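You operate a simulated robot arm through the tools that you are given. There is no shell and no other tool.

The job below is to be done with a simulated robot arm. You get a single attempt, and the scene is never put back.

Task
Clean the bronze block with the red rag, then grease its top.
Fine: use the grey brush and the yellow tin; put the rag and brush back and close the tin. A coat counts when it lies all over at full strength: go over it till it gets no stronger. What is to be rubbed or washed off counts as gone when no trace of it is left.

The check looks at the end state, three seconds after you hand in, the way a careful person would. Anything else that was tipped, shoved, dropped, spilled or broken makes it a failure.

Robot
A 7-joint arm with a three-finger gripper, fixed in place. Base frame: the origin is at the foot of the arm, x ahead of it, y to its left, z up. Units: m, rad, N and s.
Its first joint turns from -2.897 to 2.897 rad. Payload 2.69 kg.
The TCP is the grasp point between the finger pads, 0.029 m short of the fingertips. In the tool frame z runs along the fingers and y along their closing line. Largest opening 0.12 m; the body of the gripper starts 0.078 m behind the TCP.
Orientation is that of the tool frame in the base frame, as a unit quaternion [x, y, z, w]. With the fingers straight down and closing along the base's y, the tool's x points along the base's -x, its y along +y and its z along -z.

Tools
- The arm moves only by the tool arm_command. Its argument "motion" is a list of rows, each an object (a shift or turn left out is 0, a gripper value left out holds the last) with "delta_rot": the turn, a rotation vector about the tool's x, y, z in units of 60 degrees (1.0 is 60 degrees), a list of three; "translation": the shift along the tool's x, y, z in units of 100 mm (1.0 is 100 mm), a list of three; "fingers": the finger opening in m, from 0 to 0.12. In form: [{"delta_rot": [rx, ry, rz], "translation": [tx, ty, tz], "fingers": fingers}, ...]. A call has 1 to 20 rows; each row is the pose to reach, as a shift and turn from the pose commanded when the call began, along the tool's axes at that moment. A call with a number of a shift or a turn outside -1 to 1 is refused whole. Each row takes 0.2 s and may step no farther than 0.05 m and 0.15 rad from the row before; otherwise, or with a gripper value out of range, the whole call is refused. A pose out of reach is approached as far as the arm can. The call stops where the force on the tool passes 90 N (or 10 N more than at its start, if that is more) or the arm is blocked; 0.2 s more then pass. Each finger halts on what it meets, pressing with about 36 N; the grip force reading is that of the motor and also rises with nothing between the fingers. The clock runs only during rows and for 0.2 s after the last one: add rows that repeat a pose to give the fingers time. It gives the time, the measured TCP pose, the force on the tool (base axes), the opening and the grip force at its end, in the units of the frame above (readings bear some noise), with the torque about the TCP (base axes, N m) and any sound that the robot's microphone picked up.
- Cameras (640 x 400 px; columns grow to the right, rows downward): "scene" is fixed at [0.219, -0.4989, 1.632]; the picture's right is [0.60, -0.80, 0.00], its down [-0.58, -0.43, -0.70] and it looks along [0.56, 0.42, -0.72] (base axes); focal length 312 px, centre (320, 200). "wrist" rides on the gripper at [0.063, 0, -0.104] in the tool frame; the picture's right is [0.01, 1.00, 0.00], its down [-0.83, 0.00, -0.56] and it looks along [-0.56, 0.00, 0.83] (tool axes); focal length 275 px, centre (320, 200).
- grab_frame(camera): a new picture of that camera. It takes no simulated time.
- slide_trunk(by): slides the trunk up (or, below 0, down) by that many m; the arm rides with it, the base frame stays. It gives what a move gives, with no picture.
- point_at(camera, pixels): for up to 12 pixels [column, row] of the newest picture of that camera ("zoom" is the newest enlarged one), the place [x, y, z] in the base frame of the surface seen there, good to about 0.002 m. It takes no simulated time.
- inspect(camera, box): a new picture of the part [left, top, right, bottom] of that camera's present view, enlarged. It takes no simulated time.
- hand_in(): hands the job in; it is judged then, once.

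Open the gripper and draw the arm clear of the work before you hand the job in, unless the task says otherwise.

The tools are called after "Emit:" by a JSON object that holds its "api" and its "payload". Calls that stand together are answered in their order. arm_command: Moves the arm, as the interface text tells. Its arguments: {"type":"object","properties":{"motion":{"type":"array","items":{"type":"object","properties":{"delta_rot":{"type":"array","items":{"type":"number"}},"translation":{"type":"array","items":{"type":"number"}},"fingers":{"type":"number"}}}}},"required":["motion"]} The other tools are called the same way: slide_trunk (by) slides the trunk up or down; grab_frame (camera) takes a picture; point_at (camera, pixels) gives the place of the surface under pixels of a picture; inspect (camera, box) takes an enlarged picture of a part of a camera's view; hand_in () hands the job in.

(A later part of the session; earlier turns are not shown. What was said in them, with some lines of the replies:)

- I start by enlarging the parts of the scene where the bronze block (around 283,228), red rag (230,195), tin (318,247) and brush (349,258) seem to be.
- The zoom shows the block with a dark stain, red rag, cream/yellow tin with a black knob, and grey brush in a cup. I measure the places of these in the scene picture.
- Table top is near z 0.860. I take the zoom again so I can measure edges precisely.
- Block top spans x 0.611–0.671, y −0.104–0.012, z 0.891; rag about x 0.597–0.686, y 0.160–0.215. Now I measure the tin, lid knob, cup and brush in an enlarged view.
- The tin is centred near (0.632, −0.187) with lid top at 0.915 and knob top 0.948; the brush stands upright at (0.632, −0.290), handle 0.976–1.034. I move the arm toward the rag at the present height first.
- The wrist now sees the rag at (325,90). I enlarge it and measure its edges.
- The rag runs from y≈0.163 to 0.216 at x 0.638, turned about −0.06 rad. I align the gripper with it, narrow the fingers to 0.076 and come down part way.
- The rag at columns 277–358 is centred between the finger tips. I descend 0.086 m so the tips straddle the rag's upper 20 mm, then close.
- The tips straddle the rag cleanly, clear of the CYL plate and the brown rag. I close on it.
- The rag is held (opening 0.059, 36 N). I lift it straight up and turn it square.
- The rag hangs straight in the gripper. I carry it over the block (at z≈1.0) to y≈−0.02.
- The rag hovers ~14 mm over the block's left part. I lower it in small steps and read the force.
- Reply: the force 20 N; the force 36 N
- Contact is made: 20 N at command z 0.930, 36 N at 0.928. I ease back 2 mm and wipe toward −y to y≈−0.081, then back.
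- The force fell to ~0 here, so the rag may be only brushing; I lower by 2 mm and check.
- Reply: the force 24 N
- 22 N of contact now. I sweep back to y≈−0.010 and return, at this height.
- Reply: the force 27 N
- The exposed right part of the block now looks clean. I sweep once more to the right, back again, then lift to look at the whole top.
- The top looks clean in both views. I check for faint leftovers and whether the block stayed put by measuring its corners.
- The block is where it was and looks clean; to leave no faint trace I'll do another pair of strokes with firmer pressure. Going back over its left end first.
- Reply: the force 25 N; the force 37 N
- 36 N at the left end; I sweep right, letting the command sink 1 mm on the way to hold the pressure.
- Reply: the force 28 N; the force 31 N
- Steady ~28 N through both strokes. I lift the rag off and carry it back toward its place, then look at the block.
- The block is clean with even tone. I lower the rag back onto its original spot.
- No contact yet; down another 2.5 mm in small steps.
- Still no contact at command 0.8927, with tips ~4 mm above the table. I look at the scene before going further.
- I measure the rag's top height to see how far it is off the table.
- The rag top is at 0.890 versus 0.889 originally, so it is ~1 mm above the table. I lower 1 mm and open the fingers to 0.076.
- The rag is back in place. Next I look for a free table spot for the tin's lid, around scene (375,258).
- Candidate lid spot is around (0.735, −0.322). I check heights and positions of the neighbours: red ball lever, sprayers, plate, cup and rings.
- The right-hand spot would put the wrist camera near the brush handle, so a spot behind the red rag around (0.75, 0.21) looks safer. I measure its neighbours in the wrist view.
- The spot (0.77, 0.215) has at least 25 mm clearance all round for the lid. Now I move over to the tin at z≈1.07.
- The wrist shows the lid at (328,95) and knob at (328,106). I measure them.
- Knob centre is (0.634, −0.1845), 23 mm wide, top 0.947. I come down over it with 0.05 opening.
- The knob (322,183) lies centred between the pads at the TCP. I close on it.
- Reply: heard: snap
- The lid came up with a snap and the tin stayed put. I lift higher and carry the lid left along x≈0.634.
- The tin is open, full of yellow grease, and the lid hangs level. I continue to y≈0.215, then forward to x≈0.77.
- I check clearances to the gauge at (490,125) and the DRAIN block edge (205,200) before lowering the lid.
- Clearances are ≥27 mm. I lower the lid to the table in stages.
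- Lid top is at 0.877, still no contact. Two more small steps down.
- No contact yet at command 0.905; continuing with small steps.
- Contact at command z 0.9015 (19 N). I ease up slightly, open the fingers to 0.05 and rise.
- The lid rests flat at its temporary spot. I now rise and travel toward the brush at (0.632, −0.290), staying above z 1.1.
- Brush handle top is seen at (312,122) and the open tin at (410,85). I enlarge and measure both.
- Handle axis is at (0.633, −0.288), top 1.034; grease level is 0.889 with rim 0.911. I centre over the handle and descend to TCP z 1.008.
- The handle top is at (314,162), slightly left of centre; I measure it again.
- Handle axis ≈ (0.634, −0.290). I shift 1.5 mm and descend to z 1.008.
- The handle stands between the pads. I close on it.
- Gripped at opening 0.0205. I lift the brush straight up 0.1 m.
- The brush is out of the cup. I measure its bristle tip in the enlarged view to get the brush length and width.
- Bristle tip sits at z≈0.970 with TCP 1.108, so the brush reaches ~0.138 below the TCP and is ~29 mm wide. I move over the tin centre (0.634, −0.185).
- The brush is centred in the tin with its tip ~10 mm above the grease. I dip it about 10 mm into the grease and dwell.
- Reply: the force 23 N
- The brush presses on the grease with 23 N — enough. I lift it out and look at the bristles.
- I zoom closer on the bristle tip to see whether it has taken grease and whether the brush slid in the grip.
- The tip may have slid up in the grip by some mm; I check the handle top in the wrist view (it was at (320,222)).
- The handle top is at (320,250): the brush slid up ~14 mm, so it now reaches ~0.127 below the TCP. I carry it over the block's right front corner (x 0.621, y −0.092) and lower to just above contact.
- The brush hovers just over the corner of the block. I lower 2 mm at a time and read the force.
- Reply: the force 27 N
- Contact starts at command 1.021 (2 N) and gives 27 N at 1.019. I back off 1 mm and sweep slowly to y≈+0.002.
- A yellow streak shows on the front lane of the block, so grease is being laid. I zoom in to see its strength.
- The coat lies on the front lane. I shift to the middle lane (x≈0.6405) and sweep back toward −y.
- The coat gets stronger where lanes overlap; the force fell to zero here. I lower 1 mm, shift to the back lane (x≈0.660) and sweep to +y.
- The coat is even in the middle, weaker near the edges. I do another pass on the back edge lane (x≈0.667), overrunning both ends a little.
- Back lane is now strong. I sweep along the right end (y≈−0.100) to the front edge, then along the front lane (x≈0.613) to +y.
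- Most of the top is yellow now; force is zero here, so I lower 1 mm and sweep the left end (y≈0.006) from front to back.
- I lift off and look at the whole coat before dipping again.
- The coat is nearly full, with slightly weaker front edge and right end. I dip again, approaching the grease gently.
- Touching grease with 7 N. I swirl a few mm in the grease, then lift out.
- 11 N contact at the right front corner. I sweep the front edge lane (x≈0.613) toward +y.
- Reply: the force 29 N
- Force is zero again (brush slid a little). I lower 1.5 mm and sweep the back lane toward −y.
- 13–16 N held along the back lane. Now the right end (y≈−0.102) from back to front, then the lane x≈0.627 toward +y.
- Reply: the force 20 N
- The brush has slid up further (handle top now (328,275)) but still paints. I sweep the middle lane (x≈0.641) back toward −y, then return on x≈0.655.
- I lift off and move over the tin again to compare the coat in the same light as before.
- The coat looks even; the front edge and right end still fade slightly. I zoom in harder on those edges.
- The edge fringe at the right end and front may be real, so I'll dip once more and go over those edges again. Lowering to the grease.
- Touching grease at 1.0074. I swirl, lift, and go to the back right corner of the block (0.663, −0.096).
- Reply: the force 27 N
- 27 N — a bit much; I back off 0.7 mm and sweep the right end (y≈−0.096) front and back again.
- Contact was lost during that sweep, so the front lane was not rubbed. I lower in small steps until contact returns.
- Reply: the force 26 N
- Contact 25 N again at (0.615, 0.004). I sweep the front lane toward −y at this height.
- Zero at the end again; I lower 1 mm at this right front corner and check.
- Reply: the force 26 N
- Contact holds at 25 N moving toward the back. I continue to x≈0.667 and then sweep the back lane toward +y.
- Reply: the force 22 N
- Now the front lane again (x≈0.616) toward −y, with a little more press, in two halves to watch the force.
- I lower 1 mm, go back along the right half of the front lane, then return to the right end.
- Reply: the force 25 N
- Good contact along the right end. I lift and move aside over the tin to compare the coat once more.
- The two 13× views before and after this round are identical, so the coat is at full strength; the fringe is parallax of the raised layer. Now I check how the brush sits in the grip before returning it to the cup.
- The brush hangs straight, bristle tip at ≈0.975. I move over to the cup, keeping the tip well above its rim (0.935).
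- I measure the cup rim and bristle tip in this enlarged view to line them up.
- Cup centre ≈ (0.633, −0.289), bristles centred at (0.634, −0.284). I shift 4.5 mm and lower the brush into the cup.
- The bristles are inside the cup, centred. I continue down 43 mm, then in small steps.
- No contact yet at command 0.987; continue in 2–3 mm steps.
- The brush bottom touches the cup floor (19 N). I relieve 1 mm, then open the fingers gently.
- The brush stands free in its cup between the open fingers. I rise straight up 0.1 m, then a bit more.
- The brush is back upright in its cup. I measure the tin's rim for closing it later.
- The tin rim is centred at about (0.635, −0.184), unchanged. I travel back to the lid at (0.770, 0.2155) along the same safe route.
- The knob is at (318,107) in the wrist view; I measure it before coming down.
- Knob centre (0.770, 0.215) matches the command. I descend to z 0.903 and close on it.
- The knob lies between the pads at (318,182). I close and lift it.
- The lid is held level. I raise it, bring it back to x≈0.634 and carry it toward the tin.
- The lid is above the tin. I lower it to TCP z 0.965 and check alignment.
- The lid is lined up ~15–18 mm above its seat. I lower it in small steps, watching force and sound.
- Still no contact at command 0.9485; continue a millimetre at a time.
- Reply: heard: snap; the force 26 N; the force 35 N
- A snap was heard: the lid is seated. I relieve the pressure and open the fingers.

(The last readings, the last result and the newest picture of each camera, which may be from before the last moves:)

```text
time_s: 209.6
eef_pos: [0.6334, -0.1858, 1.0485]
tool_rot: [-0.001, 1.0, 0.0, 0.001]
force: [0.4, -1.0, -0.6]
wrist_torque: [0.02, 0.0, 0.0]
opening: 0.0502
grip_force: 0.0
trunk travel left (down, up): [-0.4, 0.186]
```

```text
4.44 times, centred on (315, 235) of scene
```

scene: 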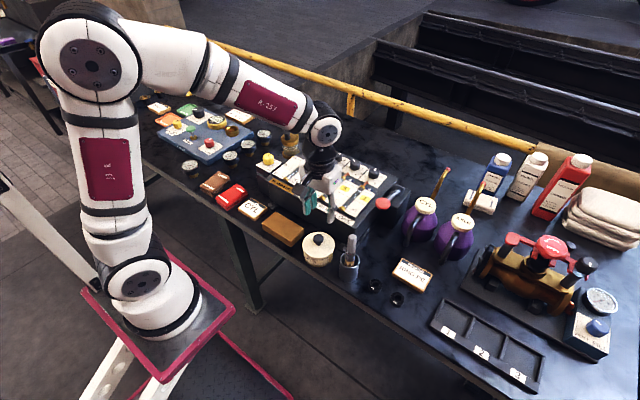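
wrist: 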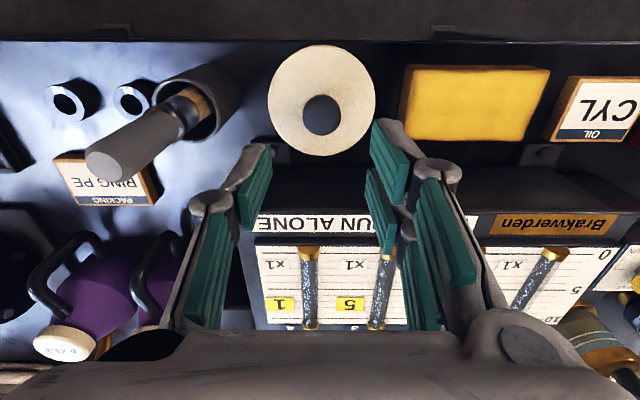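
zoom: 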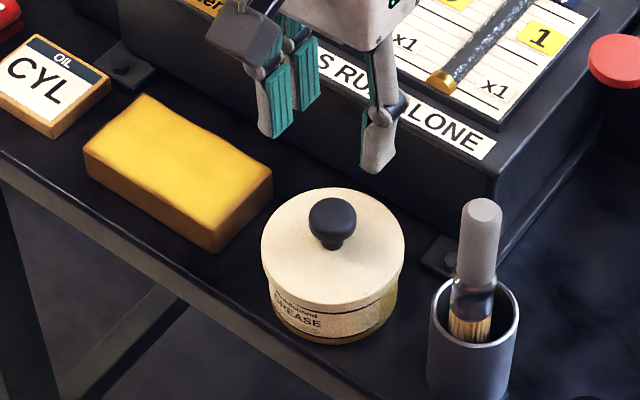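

The tin is closed. I verify the lid is level and at its former height, and that nothing has shifted.

Emit:
{"api": "point_at", "payload": {"camera": "wrist", "pixels": [[321, 115], [271, 98], [373, 97], [321, 50], [321, 150], [300, 140], [290, 70], [352, 70]]}}

Emit:
{"api": "arm_command", "payload": {"motion": [{"translation": [0.2, 0, -0.4]}, {"translation": [0.4, 0, -0.8]}, {"translation": [0.5, 0.1, -1.0]}, {"translation": [0.5, 0.1, -1.0]}]}}

Emit:
{"api": "grab_frame", "payload": {"camera": "wrist"}}

Emit:
{"api": "grab_frame", "payload": {"camera": "scene"}}

```text
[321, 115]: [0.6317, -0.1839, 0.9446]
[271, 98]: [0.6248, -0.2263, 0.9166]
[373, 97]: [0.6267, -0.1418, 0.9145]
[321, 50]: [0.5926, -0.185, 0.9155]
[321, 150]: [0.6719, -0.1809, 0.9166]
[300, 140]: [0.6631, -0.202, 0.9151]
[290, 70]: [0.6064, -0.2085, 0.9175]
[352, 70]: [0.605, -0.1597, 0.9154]
```

```text
time_s: 210.6
eef_pos: [0.5845, -0.176, 1.1444]
tool_rot: [0.001, 1.0, 0.0, 0.001]
force: [0.0, 0.7, -0.7]
wrist_torque: [-0.05, 0.01, -0.02]
opening: 0.0502
grip_force: 0.1
trunk travel left (down, up): [-0.4, 0.186]
```

```text
taken
```

wrist: 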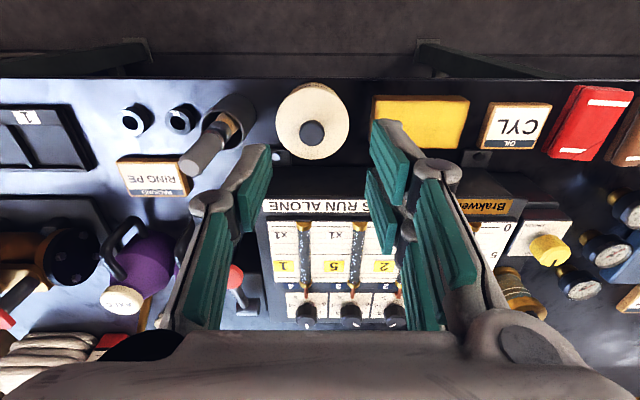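

```text
taken
```

scene: 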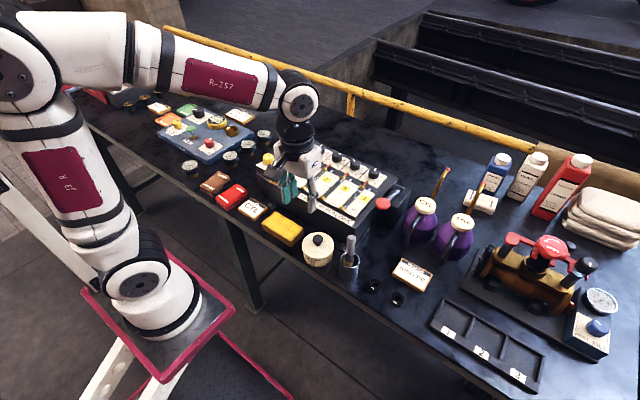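

Lid top is level at 0.915–0.917 as before. To make sure the coat's edges are full, I view the block from the other side by moving the arm left.

Emit:
{"api": "arm_command", "payload": {"motion": [{"translation": [0, 0.4, 0], "fingers": 0.08}, {"translation": [0, 0.8, 0]}, {"translation": [0, 1.0, 0]}]}}

Emit:
{"api": "arm_command", "payload": {"motion": [{"translation": [0, 0.4, 0]}, {"translation": [0, 0.8, 0]}, {"translation": [0, 1.0, 0]}, {"translation": [0, 1.0, 0]}]}}

Emit:
{"api": "grab_frame", "payload": {"camera": "wrist"}}

Emit:
{"api": "inspect", "payload": {"camera": "scene", "box": [260, 200, 320, 250]}}

```text
time_s: 211.4
eef_pos: [0.5831, -0.076, 1.1471]
tool_rot: [0.0, 1.0, 0.0, 0.0]
force: [0.4, -0.5, 0.0]
wrist_torque: [-0.02, -0.02, 0.01]
opening: 0.0801
grip_force: 0.1
trunk travel left (down, up): [-0.4, 0.186]
```

```text
time_s: 212.4
eef_pos: [0.5851, 0.0266, 1.1479]
tool_rot: [0.0, 1.0, 0.001, 0.001]
force: [0.1, 0.3, 1.1]
wrist_torque: [0.02, 0.01, 0.03]
opening: 0.0798
grip_force: 0.0
trunk travel left (down, up): [-0.4, 0.186]
```

```text
taken
```

wrist: 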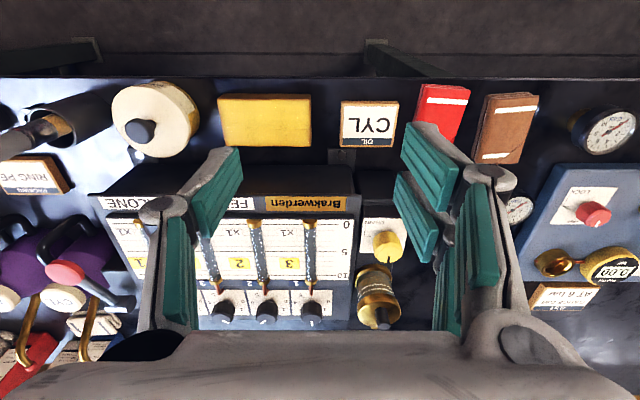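

```text
8.00 times, centred on (290, 225) of scene
```

zoom: 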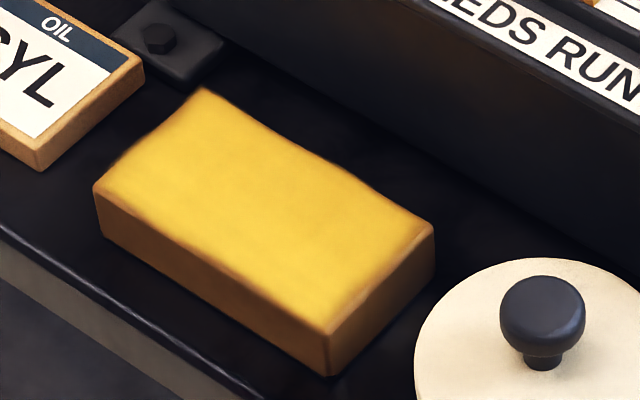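

I zoom in with the wrist camera on the block at (265,120) from this side.

Emit:
{"api": "inspect", "payload": {"camera": "wrist", "box": [205, 80, 325, 155]}}

Emit:
{"api": "inspect", "payload": {"camera": "scene", "box": [195, 130, 295, 210]}}

Emit:
{"api": "inspect", "payload": {"camera": "scene", "box": [290, 200, 410, 310]}}

```text
5.33 times, centred on (265, 118) of wrist
```

zoom: 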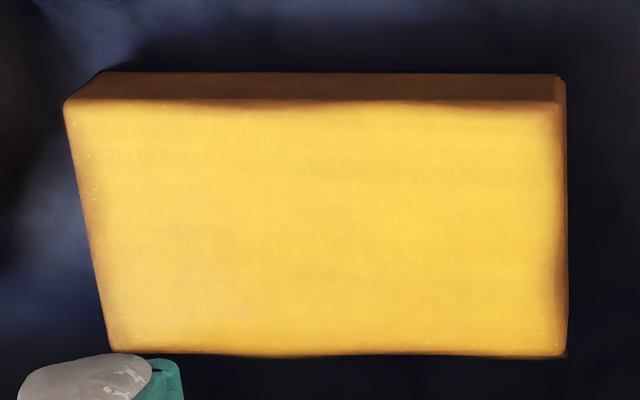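

```text
5.00 times, centred on (245, 170) of scene
```

zoom: 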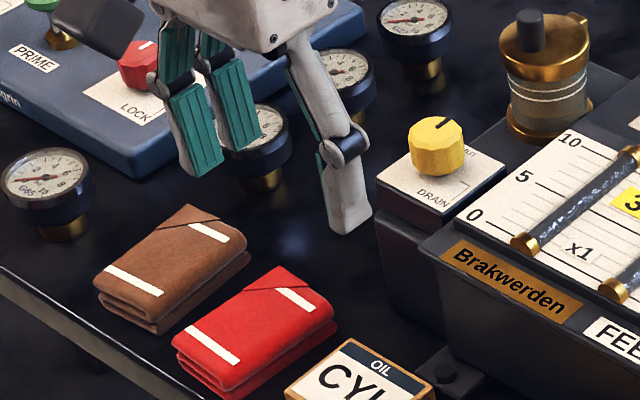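

```text
3.64 times, centred on (350, 255) of scene
```

zoom: 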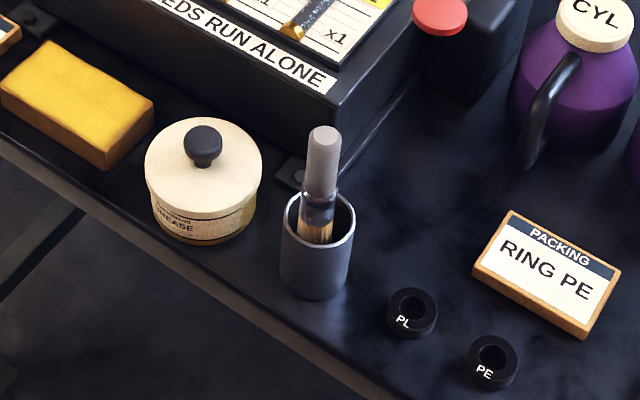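

All items look in place. I take a very close look at the coat from the fixed camera to check uniformity across the middle and the ends.

Emit:
{"api": "inspect", "payload": {"camera": "scene", "box": [262, 210, 286, 228]}}

Emit:
{"api": "inspect", "payload": {"camera": "scene", "box": [276, 212, 300, 230]}}

Emit:
{"api": "inspect", "payload": {"camera": "scene", "box": [282, 222, 306, 242]}}

```text
16.00 times, centred on (274, 219) of scene
```

zoom: 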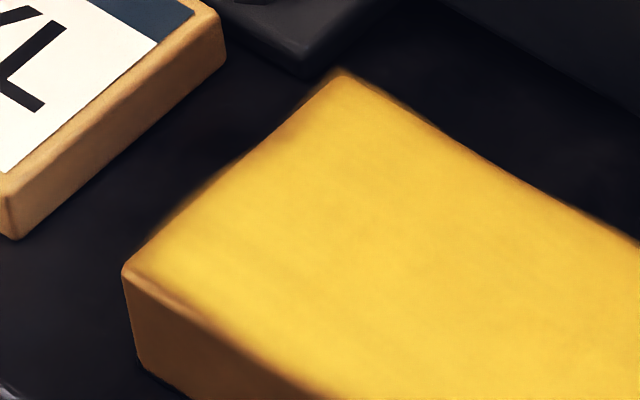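

```text
16.00 times, centred on (288, 221) of scene
```

zoom: 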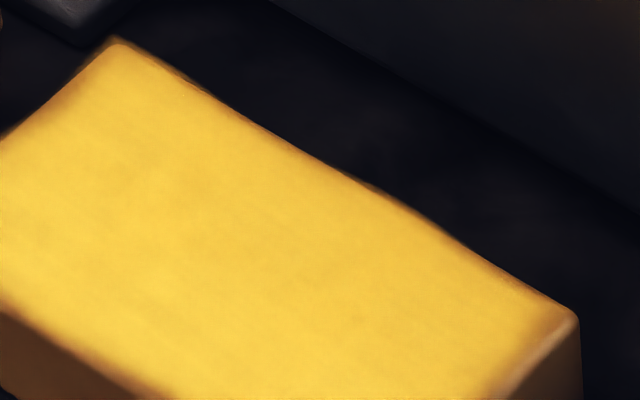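

```text
16.00 times, centred on (294, 232) of scene
```

zoom: 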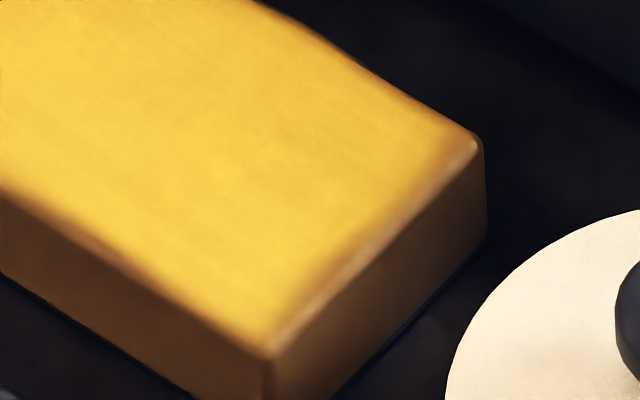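

The fringe pattern on the camera-facing rounded edges has stayed identical through the last coats, so the coat is at its full strength. I raise the arm clear and open the gripper fully.

Emit:
{"api": "arm_command", "payload": {"motion": [{"translation": [0, -0.2, -0.3], "fingers": 0.12}, {"translation": [0.05, -0.5, -0.6], "fingers": 0.12}, {"translation": [0.08, -0.8, -0.9], "fingers": 0.12}, {"translation": [0.08, -1.0, -0.95], "fingers": 0.12}, {"translation": [0.08, -1.0, -0.95], "fingers": 0.12}]}}

Emit:
{"api": "grab_frame", "payload": {"camera": "scene"}}

Emit:
{"api": "grab_frame", "payload": {"camera": "wrist"}}

Emit:
{"api": "inspect", "payload": {"camera": "scene", "box": [180, 150, 420, 300]}}

```text
time_s: 213.6
eef_pos: [0.576, -0.0744, 1.2439]
tool_rot: [0.0, 1.0, 0.0, 0.0]
force: [0.1, 0.3, -0.8]
wrist_torque: [0.02, -0.03, 0.0]
opening: 0.1199
grip_force: 0.1
trunk travel left (down, up): [-0.4, 0.186]
```

```text
taken
```

scene: 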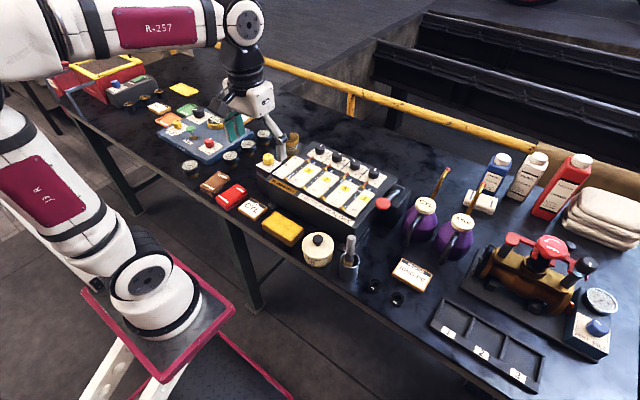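

```text
taken
```

wrist: 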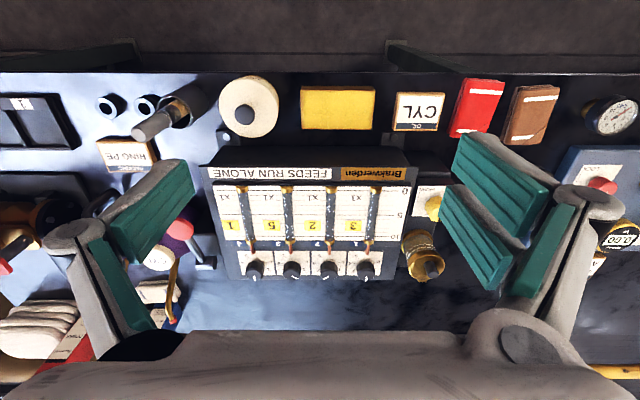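

```text
2.67 times, centred on (300, 225) of scene
```

zoom: 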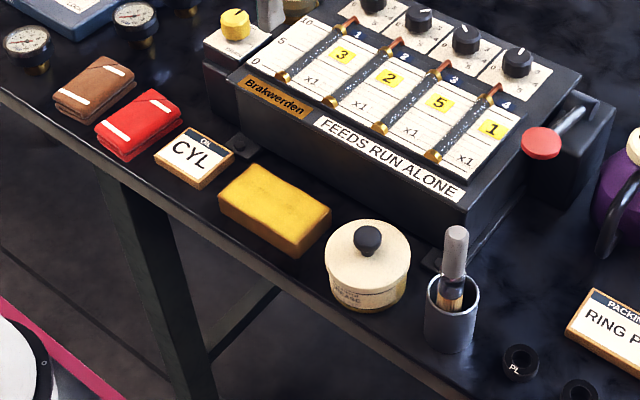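

The final view matches the starting layout: rag, CYL plate, tin (closed), brush in its cup, and the block evenly coated. The gripper is open and clear, so I hand in.

Emit:
{"api": "hand_in", "payload": {}}

```text
The job is handed in.
```

The bronze block is cleaned and its top greased, and the job is handed in; I don't have the check's result.

- **Cleaning:** I wiped the whole top with the red rag until no stain showed. The second round of strokes was at about 25–30 N. The rag is back in its original spot.
- **Greasing:** I dipped the grey brush in the yellow tin three times and went over the top in overlapping lanes. In close-up, the third round left the coat looking the same as before it, so I took it to be at full strength. That round went over the edges and ends, not the middle lane.
- **Edges:** The front and right edges still show a thin brown strip. It did not change between rounds, so I took it to be the rounded edge rather than a gap in the coat.
- **Brush:** It slid up in the gripper while painting, so some strokes lost contact and I repeated most of them. It is back upright in its cup.
- **Tin:** The lid snapped shut and sits level at its original height. While the tin was open, the lid lay on a free patch of table behind the red rag.

Nothing else in the final view looks moved from the starting layout. The gripper is open and the arm is clear of the bench.
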